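You operate a simulated robot arm through the tools that you are given. There is no shell and no other tool. Be economical: measure what you need, move in short steps, check, and stop when the job is done.

Carry out the task below with a simulated robot arm. There is one attempt and no reset: what you move stays moved.

TASK
Push the cloth drawer shut.
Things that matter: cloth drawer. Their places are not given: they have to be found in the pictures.

It is judged by the outcome, as a careful person would: the job done as asked, and still so three seconds after it is handed in. It fails if anything else is knocked over, pushed out of place, dropped, spilled or broken.

THE ROBOT
A 7-joint arm with a two-finger parallel gripper, fixed in place. Base frame: the origin is at the foot of the arm, x ahead of it, y to its left, z up. Lengths are in m, angles in rad, forces in N, time in s.
With the tool pointing down near the work surface it reaches from about 0.2 to 0.68 m from the base axis. Its first joint turns from -1.152 to 1.152 rad. Payload 2.4 kg.
Tool frame: the origin (TCP) lies between the finger pads and is the grasp point; the fingertips stand 0.03 m ahead of it; z points along the fingers, y is the line along which they close. The gripper opens to 0.094 m. The fingers are 0.028 m wide and 0.01 m thick; the gripper's body (0.05 by 0.096 m) begins 0.055 m behind the TCP.
Orientation is told as [roll, pitch, yaw] about the base's x, y, z axes, in that order, counted from this pose: with the fingers straight down and closing along the base's y, the tool's x points along the base's -x, its y along +y and its z along -z.

THE INTERFACE
- The arm moves only by the tool arm_command. Its argument "plan" is a list of rows, each a list of 7 numbers: the shift along the tool's x, y, z in m, then the turn, a rotation vector about the tool's x, y, z in rad, then the finger opening in m, from 0 to 0.094. In form: [[x, y, z, ax, ay, az, jaw], ...]. A call has 1 to 20 rows; each row shifts and turns the commanded pose from where the row before left it, along the tool's axes as they then stand. A row lasts 0.2 s, in which the tool goes at most 0.05 m and 0.15 rad; a call with a longer step from one row to the next is refused whole, and so is a gripper value outside its range. A pose out of reach is approached as far as the arm can. The call stops where the force on the tool passes 40 N (or 10 N more than at its start, if that is more) or the arm is blocked; 0.2 s more then pass. The fingers move at their own pace (about 0.153 m/s each) and stop on an object; they squeeze with about 36 N. The grip force told is the motor's: it shows also when the fingers shut on nothing. Time passes only in rows, and 0.2 s behind the last, so rows that do not move let the fingers close. It gives the time, the measured TCP pose, the force on the tool (base axes), the opening and the grip force at its end, in the units of the frame above (readings bear some noise).
- Cameras (640 x 400 px; columns grow to the right, rows downward): "scene" is fixed at [-0.0105, 0.4525, 1.4473]; the picture's right is [-0.99, -0.10, 0.00], its down [-0.06, 0.54, -0.84] and it looks along [0.09, -0.84, -0.54] (base axes); focal length 365 px, centre (320, 200). "wrist" rides on the gripper at [-0.037, 0, -0.058] in the tool frame; the picture's right is [0.00, -1.00, 0.00], its down [0.97, 0.00, -0.24] and it looks along [0.24, 0.00, 0.97] (tool axes); focal length 218 px, centre (320, 200).
- grab_frame(camera): a new picture of that camera. No time passes.
- probe_pixels(camera, pixels): there is no depth. For up to 12 entries [column, row, z] of the newest picture of that camera ("zoom" is the newest enlarged one), the place [x, y] in the base frame at which the ray of that pixel passes the height z, good to about 0.002 m. No time passes.
- inspect(camera, box): a new picture of the part [left, top, right, bottom] of that camera's present view, enlarged. No time passes.
- finish_job(): hands the job in; it is judged then, once.

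Work in short steps. Measure before you move; look again where a grasp or a placing could have gone wrong, and mend it. You have 60 turns and 22 pictures in all, the two below and enlarged ones among them. Open the gripper and draw the arm clear of the work before you hand the job in, unless the task says otherwise; then end with one line.

The tools are called after ">>>" by a JSON object that holds its "fn" and its "kwargs". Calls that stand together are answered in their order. arm_command: Moves the arm, as the interface text tells. Its arguments: {"type":"object","properties":{"plan":{"type":"array","items":{"type":"array","items":{"type":"number"}}}},"required":["plan"]} The other tools are called the same way: grab_frame (camera) takes a picture; probe_pixels (camera, pixels) gives the place at which the rays of pixels pass given heights; inspect (camera, box) takes an enlarged picture of a part of a camera's view; finish_job () hands the job in.

At the start:

```text
time: 0.0
tool_pos: [0.2809, -0.3531, 0.9796]
tcp_rot: [0.0, -0.002, 0.0]
contact_force: [-0.3, -1.1, -0.5]
grip_width: 0.0939
grip_force: 0.1
```

scene: 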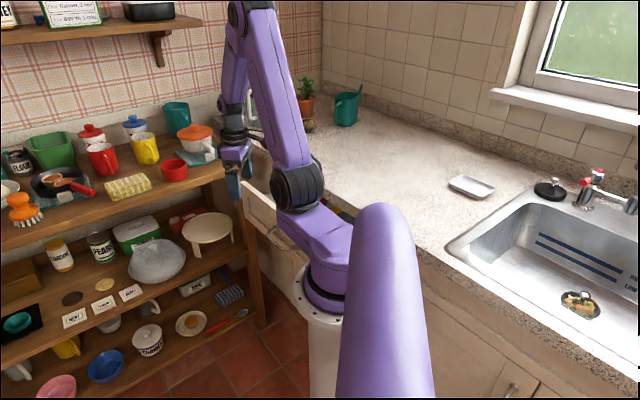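
wrist: 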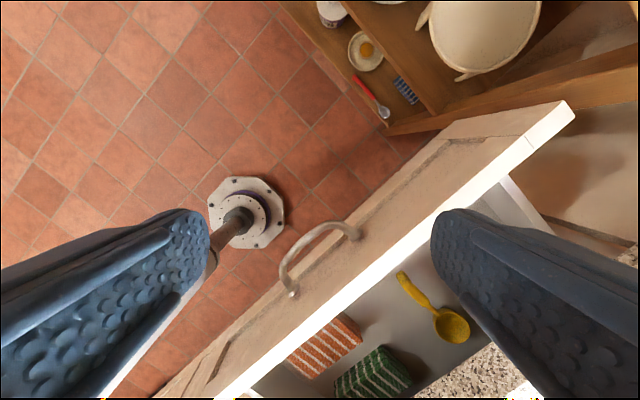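

The wrist view shows the open drawer's front running diagonally from about (572,108) to (215,400), with the handle near (320,250) and cloths inside. I'll enlarge the scene view to get its height.

>>> {"fn": "inspect", "kwargs": {"camera": "scene", "box": [200, 110, 360, 310]}}

>>> {"fn": "probe_pixels", "kwargs": {"camera": "wrist", "pixels": [[572, 108, 0.74], [215, 399, 0.74], [572, 108, 0.7], [215, 399, 0.7], [360, 235, 0.7], [293, 293, 0.7], [320, 228, 0.7], [572, 108, 0.65], [215, 399, 0.65], [510, 178, 0.7], [480, 375, 0.74]]}}

>>> {"fn": "probe_pixels", "kwargs": {"camera": "scene", "pixels": [[243, 181, 0.74], [243, 181, 0.7], [243, 181, 0.65], [290, 243, 0.74], [290, 243, 0.7], [440, 245, 0.74], [325, 203, 0.74]]}}

```text
2.00 times, centred on (280, 210) of scene
```

zoom: 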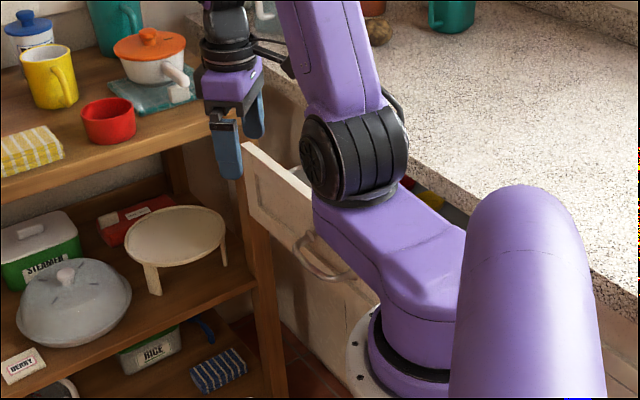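

```text
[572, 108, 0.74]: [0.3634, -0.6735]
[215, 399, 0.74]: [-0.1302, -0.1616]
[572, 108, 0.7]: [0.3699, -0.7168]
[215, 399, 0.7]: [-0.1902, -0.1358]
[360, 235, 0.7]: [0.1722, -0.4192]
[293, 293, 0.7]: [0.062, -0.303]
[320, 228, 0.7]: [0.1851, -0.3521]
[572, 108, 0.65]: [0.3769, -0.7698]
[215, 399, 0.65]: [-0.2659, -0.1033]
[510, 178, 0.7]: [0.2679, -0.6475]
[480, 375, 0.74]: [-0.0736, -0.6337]
```

```text
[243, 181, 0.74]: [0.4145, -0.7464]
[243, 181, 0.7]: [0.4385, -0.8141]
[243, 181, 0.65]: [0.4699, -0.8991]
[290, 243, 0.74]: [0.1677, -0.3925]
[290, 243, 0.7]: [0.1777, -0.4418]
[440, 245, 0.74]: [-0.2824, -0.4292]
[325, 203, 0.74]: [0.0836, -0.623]
```

>>> {"fn": "probe_pixels", "kwargs": {"camera": "wrist", "pixels": [[575, 117, 0.858], [218, 399, 0.858], [565, 101, 0.858], [400, 226, 0.858], [300, 310, 0.858], [360, 235, 0.8], [293, 293, 0.8], [320, 228, 0.8], [280, 270, 0.8], [508, 178, 0.85], [550, 228, 0.85], [480, 345, 0.9]]}}

>>> {"fn": "probe_pixels", "kwargs": {"camera": "scene", "pixels": [[241, 181, 0.858], [274, 231, 0.8], [290, 250, 0.8], [272, 236, 0.8], [640, 382, 0.9], [421, 260, 0.9], [265, 164, 0.9]]}}

>>> {"fn": "inspect", "kwargs": {"camera": "wrist", "box": [200, 80, 640, 400]}}

```text
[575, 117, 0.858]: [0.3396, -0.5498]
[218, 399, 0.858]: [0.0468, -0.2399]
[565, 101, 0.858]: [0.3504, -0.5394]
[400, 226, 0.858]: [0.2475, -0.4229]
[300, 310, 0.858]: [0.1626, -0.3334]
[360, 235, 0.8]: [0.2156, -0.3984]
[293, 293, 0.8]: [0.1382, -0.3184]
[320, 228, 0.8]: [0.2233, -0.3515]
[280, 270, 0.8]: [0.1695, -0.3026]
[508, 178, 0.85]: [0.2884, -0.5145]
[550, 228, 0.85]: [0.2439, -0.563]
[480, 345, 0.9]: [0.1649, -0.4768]
```

```text
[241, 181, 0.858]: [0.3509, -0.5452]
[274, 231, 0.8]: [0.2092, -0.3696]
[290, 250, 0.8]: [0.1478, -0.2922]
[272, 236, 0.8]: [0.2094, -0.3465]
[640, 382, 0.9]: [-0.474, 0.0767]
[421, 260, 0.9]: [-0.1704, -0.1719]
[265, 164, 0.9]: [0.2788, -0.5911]
```

```text
1.25 times, centred on (420, 240) of wrist
```

zoom: 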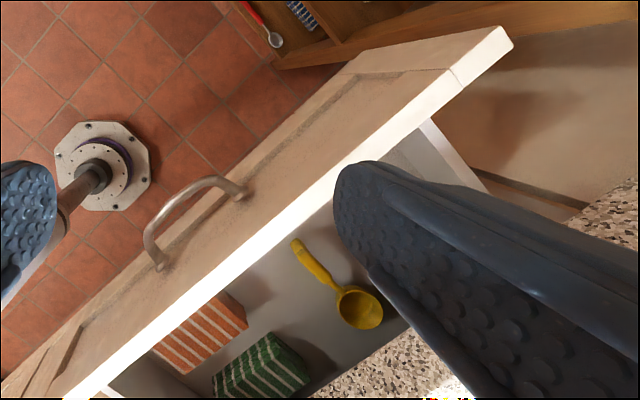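

The corner triangulates to about (0.344,-0.547,0.858). The front's outward normal is about (0.71,0.71), the drawer is roughly 0.1 m open, and the handle is at z≈0.80. I'll close the fingers, yaw 45° and back off slightly before tilting the fingertips towards the front.

>>> {"fn": "arm_command", "kwargs": {"plan": [[0, 0, 0, 0, 0, -0.131, 0], [0, 0, 0, 0, 0, -0.131, 0], [0, 0, 0, 0, 0, -0.131, 0], [0, 0, 0, 0, 0, -0.131, 0], [0, 0, 0, 0, 0, -0.131, 0], [0, 0, 0, 0, 0, -0.13, 0], [-0.03, 0, 0, 0, 0, 0, 0]]}}

```text
time: 1.6
tool_pos: [0.3014, -0.3323, 0.9795]
tcp_rot: [-0.001, 0.0, 0.788]
contact_force: [-0.3, -0.7, -0.8]
grip_width: 0.0
grip_force: 32.9
```

Yaw is as intended. Now I tilt about tool y so the fingers point down and towards the drawer.

>>> {"fn": "arm_command", "kwargs": {"plan": [[0, 0, 0, 0, 0.13, 0, 0], [0, 0, 0, 0, 0.13, 0, 0], [0, 0, 0, 0, 0.13, 0, 0], [0, 0, 0, 0, 0.13, 0, 0], [0, 0, 0, 0, 0.13, 0, 0], [0, 0, 0, 0, 0.135, 0, 0]]}}

>>> {"fn": "grab_frame", "kwargs": {"camera": "wrist"}}

>>> {"fn": "grab_frame", "kwargs": {"camera": "scene"}}

```text
time: 3.0
tool_pos: [0.301, -0.3306, 0.9805]
tcp_rot: [-0.003, 0.787, 0.785]
contact_force: [-0.8, 0.7, -0.5]
grip_width: 0.0
grip_force: 33.6
```

```text
17 pictures are left
```

wrist: 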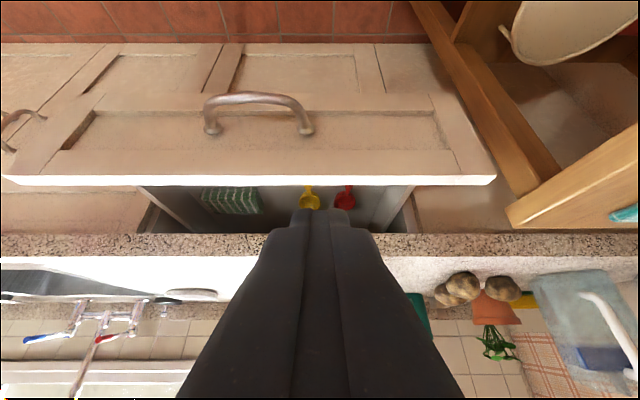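

```text
16 pictures are left
```

scene: 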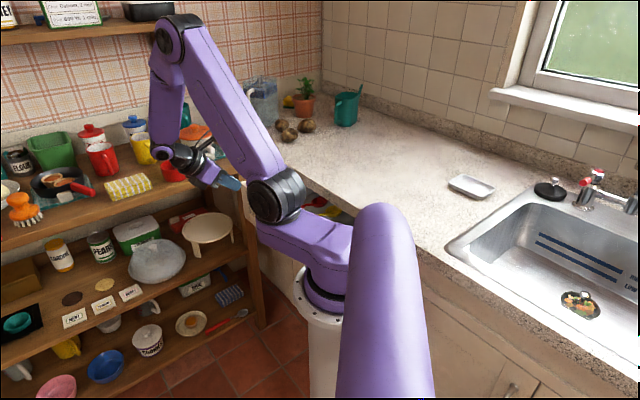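

>>> {"fn": "probe_pixels", "kwargs": {"camera": "wrist", "pixels": [[505, 210, 0.74], [638, 130, 0.74], [258, 98, 0.8], [305, 130, 0.8], [210, 130, 0.8], [250, 185, 0.858], [495, 183, 0.858], [10, 183, 0.858], [450, 234, 0.9], [100, 234, 0.9], [415, 190, 0.8], [450, 190, 0.8]]}}

>>> {"fn": "probe_pixels", "kwargs": {"camera": "scene", "pixels": [[174, 163, 0.79], [222, 172, 0.74], [100, 215, 0.74], [150, 190, 0.74], [125, 185, 0.76], [100, 150, 0.84], [176, 180, 0.74], [265, 164, 0.9]]}}

```text
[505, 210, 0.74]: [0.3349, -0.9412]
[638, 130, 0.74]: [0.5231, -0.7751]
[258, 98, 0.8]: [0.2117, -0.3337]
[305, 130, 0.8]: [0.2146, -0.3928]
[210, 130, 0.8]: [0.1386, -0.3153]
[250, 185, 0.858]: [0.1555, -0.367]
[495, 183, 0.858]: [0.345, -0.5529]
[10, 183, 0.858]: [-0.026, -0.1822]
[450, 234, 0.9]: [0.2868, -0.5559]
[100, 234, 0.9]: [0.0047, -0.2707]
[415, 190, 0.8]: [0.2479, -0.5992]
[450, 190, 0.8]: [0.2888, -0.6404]
```

```text
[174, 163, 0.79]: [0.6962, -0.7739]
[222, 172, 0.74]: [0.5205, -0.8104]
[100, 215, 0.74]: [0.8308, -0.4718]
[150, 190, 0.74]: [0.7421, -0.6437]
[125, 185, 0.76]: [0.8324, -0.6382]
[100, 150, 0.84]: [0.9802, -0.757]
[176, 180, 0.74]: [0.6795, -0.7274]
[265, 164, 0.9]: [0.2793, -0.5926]
```

Front corners read (0.345,-0.553) and (-0.026,-0.182), so the push direction is exactly (-0.707,-0.707). The handle ends at t≈0.43 along the front, so I go down 0.16 m with a 0.02 m shift past the handle, staying in front of the face.

>>> {"fn": "arm_command", "kwargs": {"plan": [[-0.0283, -0.005, 0.0283, 0, 0, 0, 0], [-0.0283, -0.005, 0.0283, 0, 0, 0, 0], [-0.0283, -0.005, 0.0283, 0, 0, 0, 0], [-0.0283, -0.005, 0.0283, 0, 0, 0, 0]]}}

>>> {"fn": "grab_frame", "kwargs": {"camera": "wrist"}}

>>> {"fn": "grab_frame", "kwargs": {"camera": "scene"}}

```text
time: 4.0
tool_pos: [0.3157, -0.3433, 0.8203]
tcp_rot: [0.001, 0.784, 0.784]
contact_force: [-0.2, 0.5, 0.0]
grip_width: 0.0
grip_force: 33.4
```

```text
15 pictures are left
```

wrist: 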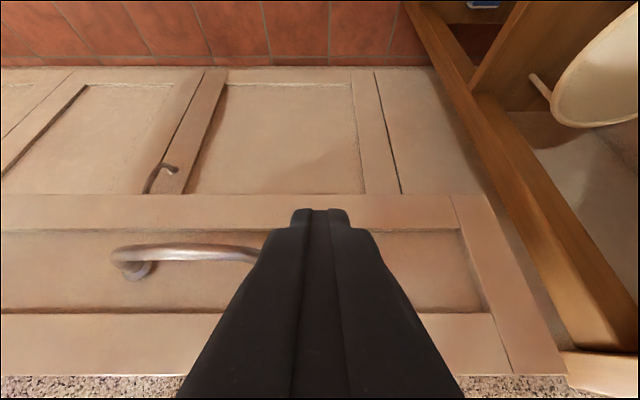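

```text
14 pictures are left
```

scene: 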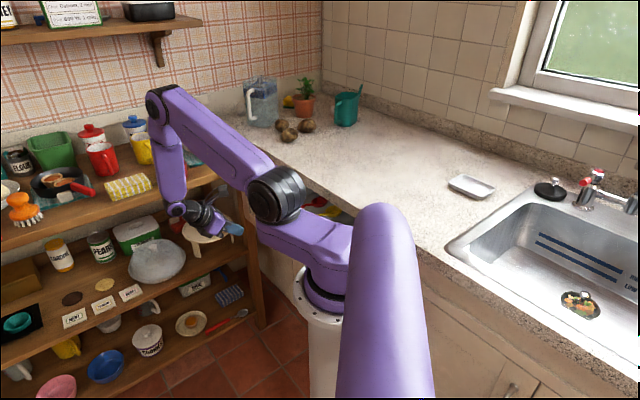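

The fingertips are in front of the panel, to the right of the handle (tip n≈-0.04, face n≈-0.13). Now I push along the base direction (-0.707,-0.707).

>>> {"fn": "arm_command", "kwargs": {"plan": [[0.0141, 0, 0.0141, 0, 0, 0, 0], [0.0141, 0, 0.0141, 0, 0, 0, 0], [0.0141, 0, 0.0141, 0, 0, 0, 0], [0.0071, 0, 0.0071, 0, 0, 0, 0], [0.0071, 0, 0.0071, 0, 0, 0, 0], [0.0071, 0, 0.0071, 0, 0, 0, 0], [0.0071, 0, 0.0071, 0, 0, 0, 0]]}}

>>> {"fn": "grab_frame", "kwargs": {"camera": "wrist"}}

```text
time: 5.6
tool_pos: [0.2439, -0.4169, 0.8202]
tcp_rot: [-0.002, 0.785, 0.786]
contact_force: [0.2, 0.1, 1.1]
grip_width: 0.0
grip_force: 33.2
```

```text
13 pictures are left
```

wrist: 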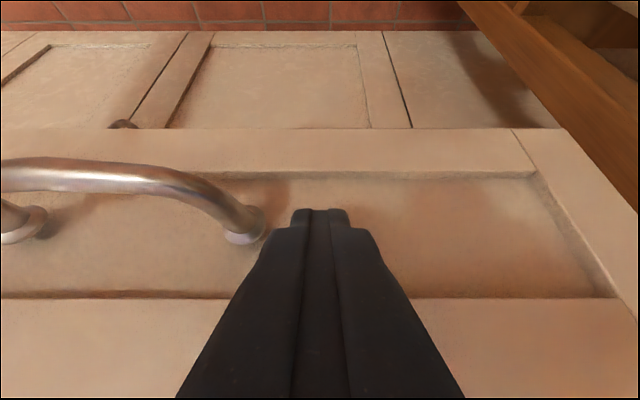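

The fingertip is at the panel (n≈-0.143), with the handle clear to the left. I continue in 0.01 m steps.

>>> {"fn": "arm_command", "kwargs": {"plan": [[0.0071, 0, 0.0071, 0, 0, 0, 0], [0.0071, 0, 0.0071, 0, 0, 0, 0], [0.0071, 0, 0.0071, 0, 0, 0, 0], [0.0071, 0, 0.0071, 0, 0, 0, 0], [0.0071, 0, 0.0071, 0, 0, 0, 0]]}}

>>> {"fn": "grab_frame", "kwargs": {"camera": "wrist"}}

>>> {"fn": "grab_frame", "kwargs": {"camera": "scene"}}

```text
time: 6.8
tool_pos: [0.2089, -0.4526, 0.8204]
tcp_rot: [0.0, 0.785, 0.783]
contact_force: [-0.5, 0.4, 0.5]
grip_width: 0.0001
grip_force: 33.0
```

```text
12 pictures are left
```

wrist: 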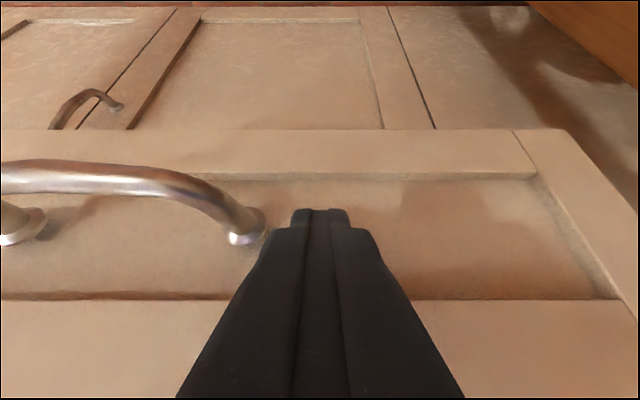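

```text
11 pictures are left
```

scene: 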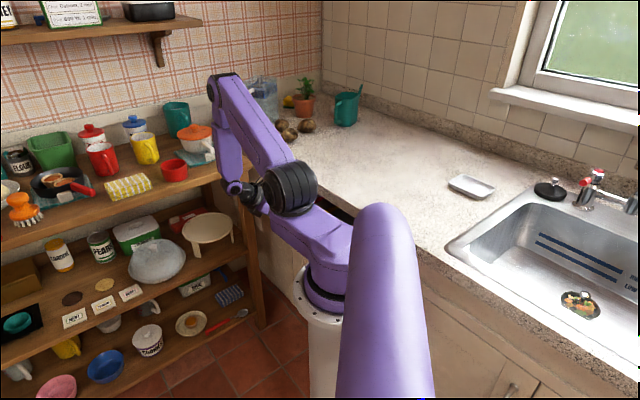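

The drawer moves with the fingertips with almost no force. I keep pushing.

>>> {"fn": "arm_command", "kwargs": {"plan": [[0.0071, 0, 0.0071, 0, 0, 0, 0], [0.0071, 0, 0.0071, 0, 0, 0, 0], [0.0071, 0, 0.0071, 0, 0, 0, 0], [0.0071, 0, 0.0071, 0, 0, 0, 0]]}}

>>> {"fn": "grab_frame", "kwargs": {"camera": "wrist"}}

```text
time: 7.8
tool_pos: [0.1798, -0.4789, 0.8201]
tcp_rot: [0.001, 0.785, 0.782]
contact_force: [0.9, -0.4, 0.0]
grip_width: 0.0001
grip_force: 32.9
```

```text
10 pictures are left
```

wrist: 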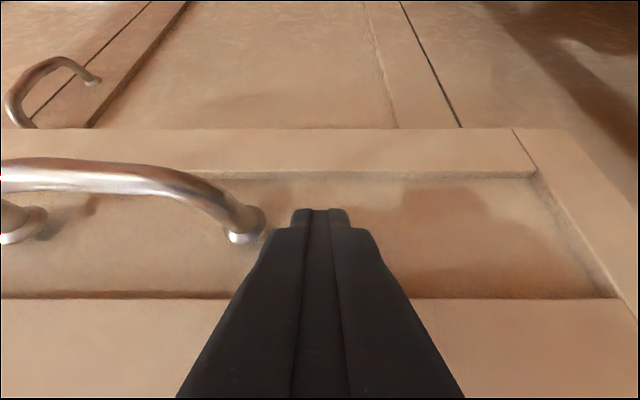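

>>> {"fn": "arm_command", "kwargs": {"plan": [[0.0071, 0, 0.0071, 0, 0, 0, 0], [0.0071, 0, 0.0071, 0, 0, 0, 0], [0.0071, 0, 0.0071, 0, 0, 0, 0]]}}

>>> {"fn": "grab_frame", "kwargs": {"camera": "wrist"}}

>>> {"fn": "inspect", "kwargs": {"camera": "scene", "box": [200, 110, 360, 310]}}

```text
time: 8.6
tool_pos: [0.1586, -0.5001, 0.8206]
tcp_rot: [0.001, 0.786, 0.786]
contact_force: [-0.6, -0.3, 0.1]
grip_width: 0.0001
grip_force: 33.0
```

```text
9 pictures are left
```

wrist: 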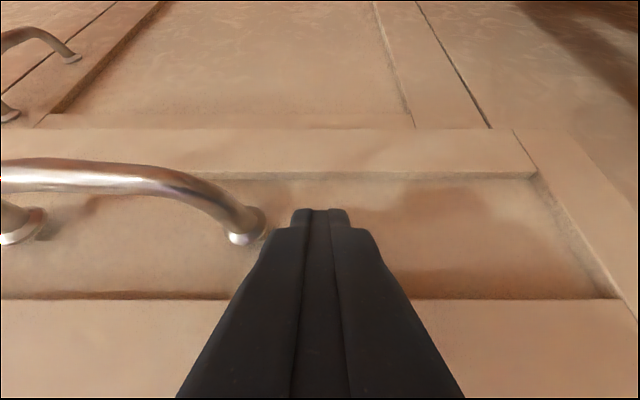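

```text
2.00 times, centred on (280, 210) of scene
```

zoom: 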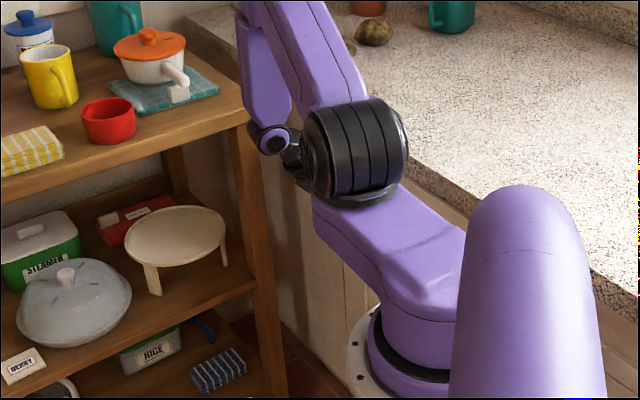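

No stop yet (tip n≈-0.263). I continue in finer steps until it's blocked.

>>> {"fn": "arm_command", "kwargs": {"plan": [[0.0057, 0, 0.0057, 0, 0, 0, 0], [0.0057, 0, 0.0057, 0, 0, 0, 0], [0.0057, 0, 0.0057, 0, 0, 0, 0], [0.0057, 0, 0.0057, 0, 0, 0, 0], [0.0057, 0, 0.0057, 0, 0, 0, 0]]}}

>>> {"fn": "grab_frame", "kwargs": {"camera": "wrist"}}

```text
time: 9.8
tool_pos: [0.1301, -0.5304, 0.8206]
tcp_rot: [-0.001, 0.786, 0.784]
contact_force: [0.1, 0.3, 0.2]
grip_width: 0.0
grip_force: 32.6
```

```text
7 pictures are left
```

wrist: 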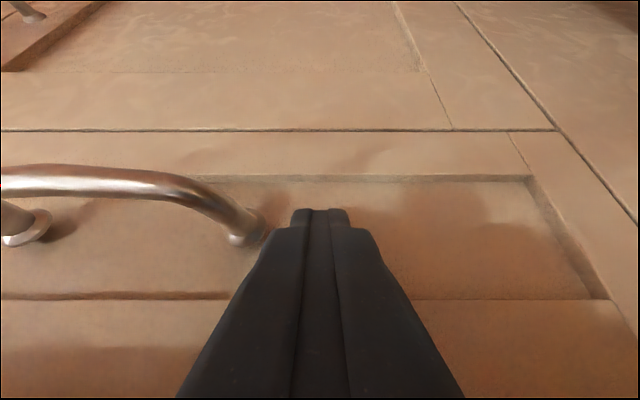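

The drawer now appears flush, with thin seams around its front. I press gently further to confirm it's on its stop.

>>> {"fn": "arm_command", "kwargs": {"plan": [[0.0035, 0, 0.0035, 0, 0, 0, 0], [0.0035, 0, 0.0035, 0, 0, 0, 0], [0.0035, 0, 0.0035, 0, 0, 0, 0]]}}

>>> {"fn": "grab_frame", "kwargs": {"camera": "wrist"}}

```text
time: 10.6
tool_pos: [0.1294, -0.534, 0.8167]
tcp_rot: [0.004, 0.775, 0.804]
contact_force: [2.0, 3.1, 1.6]
grip_width: 0.0004
grip_force: 33.2
stopped in row 3: the force on the tool passed its limit (the readings are from after the stop); the commanded pose is now the measured one
```

```text
6 pictures are left
```

wrist: 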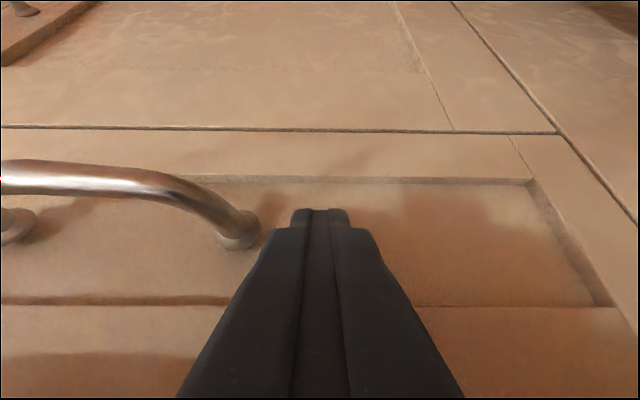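

The drawer is on its stop. I withdraw straight back along the normal, then go up.

>>> {"fn": "arm_command", "kwargs": {"plan": [[-0.0071, 0, -0.0071, 0, 0, 0, 0], [-0.0141, 0, -0.0141, 0, 0, 0, 0], [-0.0212, 0, -0.0212, 0, 0, 0, 0], [-0.0212, 0, -0.0212, 0, 0, 0, 0], [-0.0212, 0, -0.0212, 0, 0, 0, 0], [-0.0212, 0, -0.0212, 0, 0, 0, 0], [-0.0212, 0, -0.0212, 0, 0, 0, 0], [-0.0212, 0, -0.0212, 0, 0, 0, 0]]}}

>>> {"fn": "grab_frame", "kwargs": {"camera": "wrist"}}

```text
time: 12.4
tool_pos: [0.2742, -0.3851, 0.8199]
tcp_rot: [0.004, 0.776, 0.802]
contact_force: [0.7, 0.4, -0.2]
grip_width: 0.0
grip_force: 33.7
```

```text
5 pictures are left
```

wrist: 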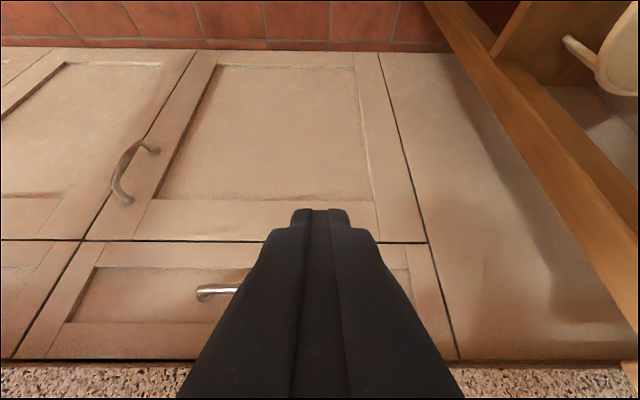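

The drawer front is flush with its neighbours. I raise the arm and open the gripper in free air, then check once more.

>>> {"fn": "arm_command", "kwargs": {"plan": [[0.0265, 0, -0.0265, 0, 0, 0, 0], [0.0265, 0, -0.0265, 0, 0, 0, 0], [0.0265, 0, -0.0265, 0, 0, 0, 0], [0.0265, 0, -0.0265, 0, 0, 0, 0.05], [0, 0, 0, 0, 0, 0, 0.09], [0, 0, 0, 0, 0, 0, 0.09]]}}

>>> {"fn": "grab_frame", "kwargs": {"camera": "wrist"}}

>>> {"fn": "grab_frame", "kwargs": {"camera": "scene"}}

```text
time: 13.8
tool_pos: [0.274, -0.3871, 0.9685]
tcp_rot: [0.006, 0.777, 0.802]
contact_force: [0.3, 0.1, -0.2]
grip_width: 0.0902
grip_force: 0.0
```

```text
4 pictures are left
```

wrist: 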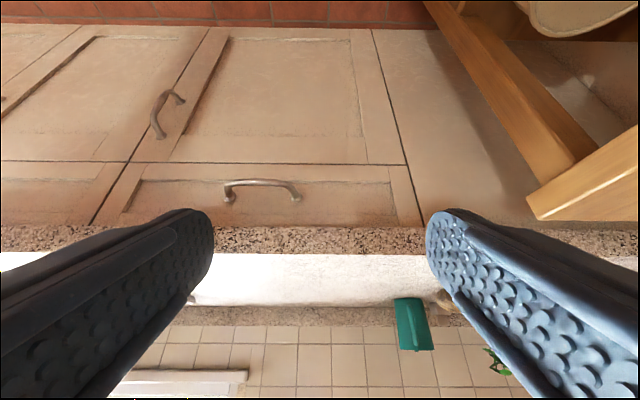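

```text
3 pictures are left
```

scene: 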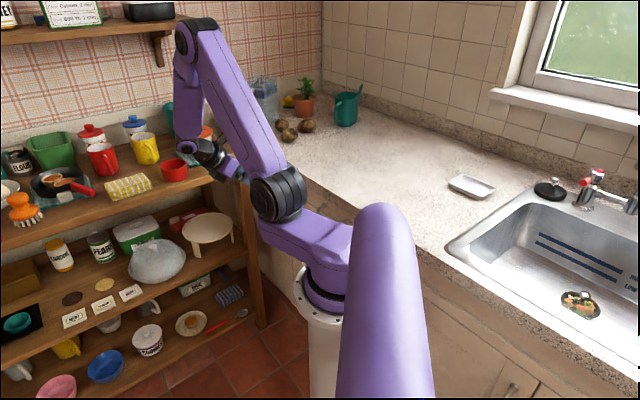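

The drawer is shut and flush, nothing else has moved, and the arm is clear with the gripper open.

>>> {"fn": "finish_job", "kwargs": {}}

```text
The job is handed in.
```

The cloth drawer is pushed shut against its stop and sits flush. The arm is clear with the gripper open, and the last pictures show nothing else disturbed.
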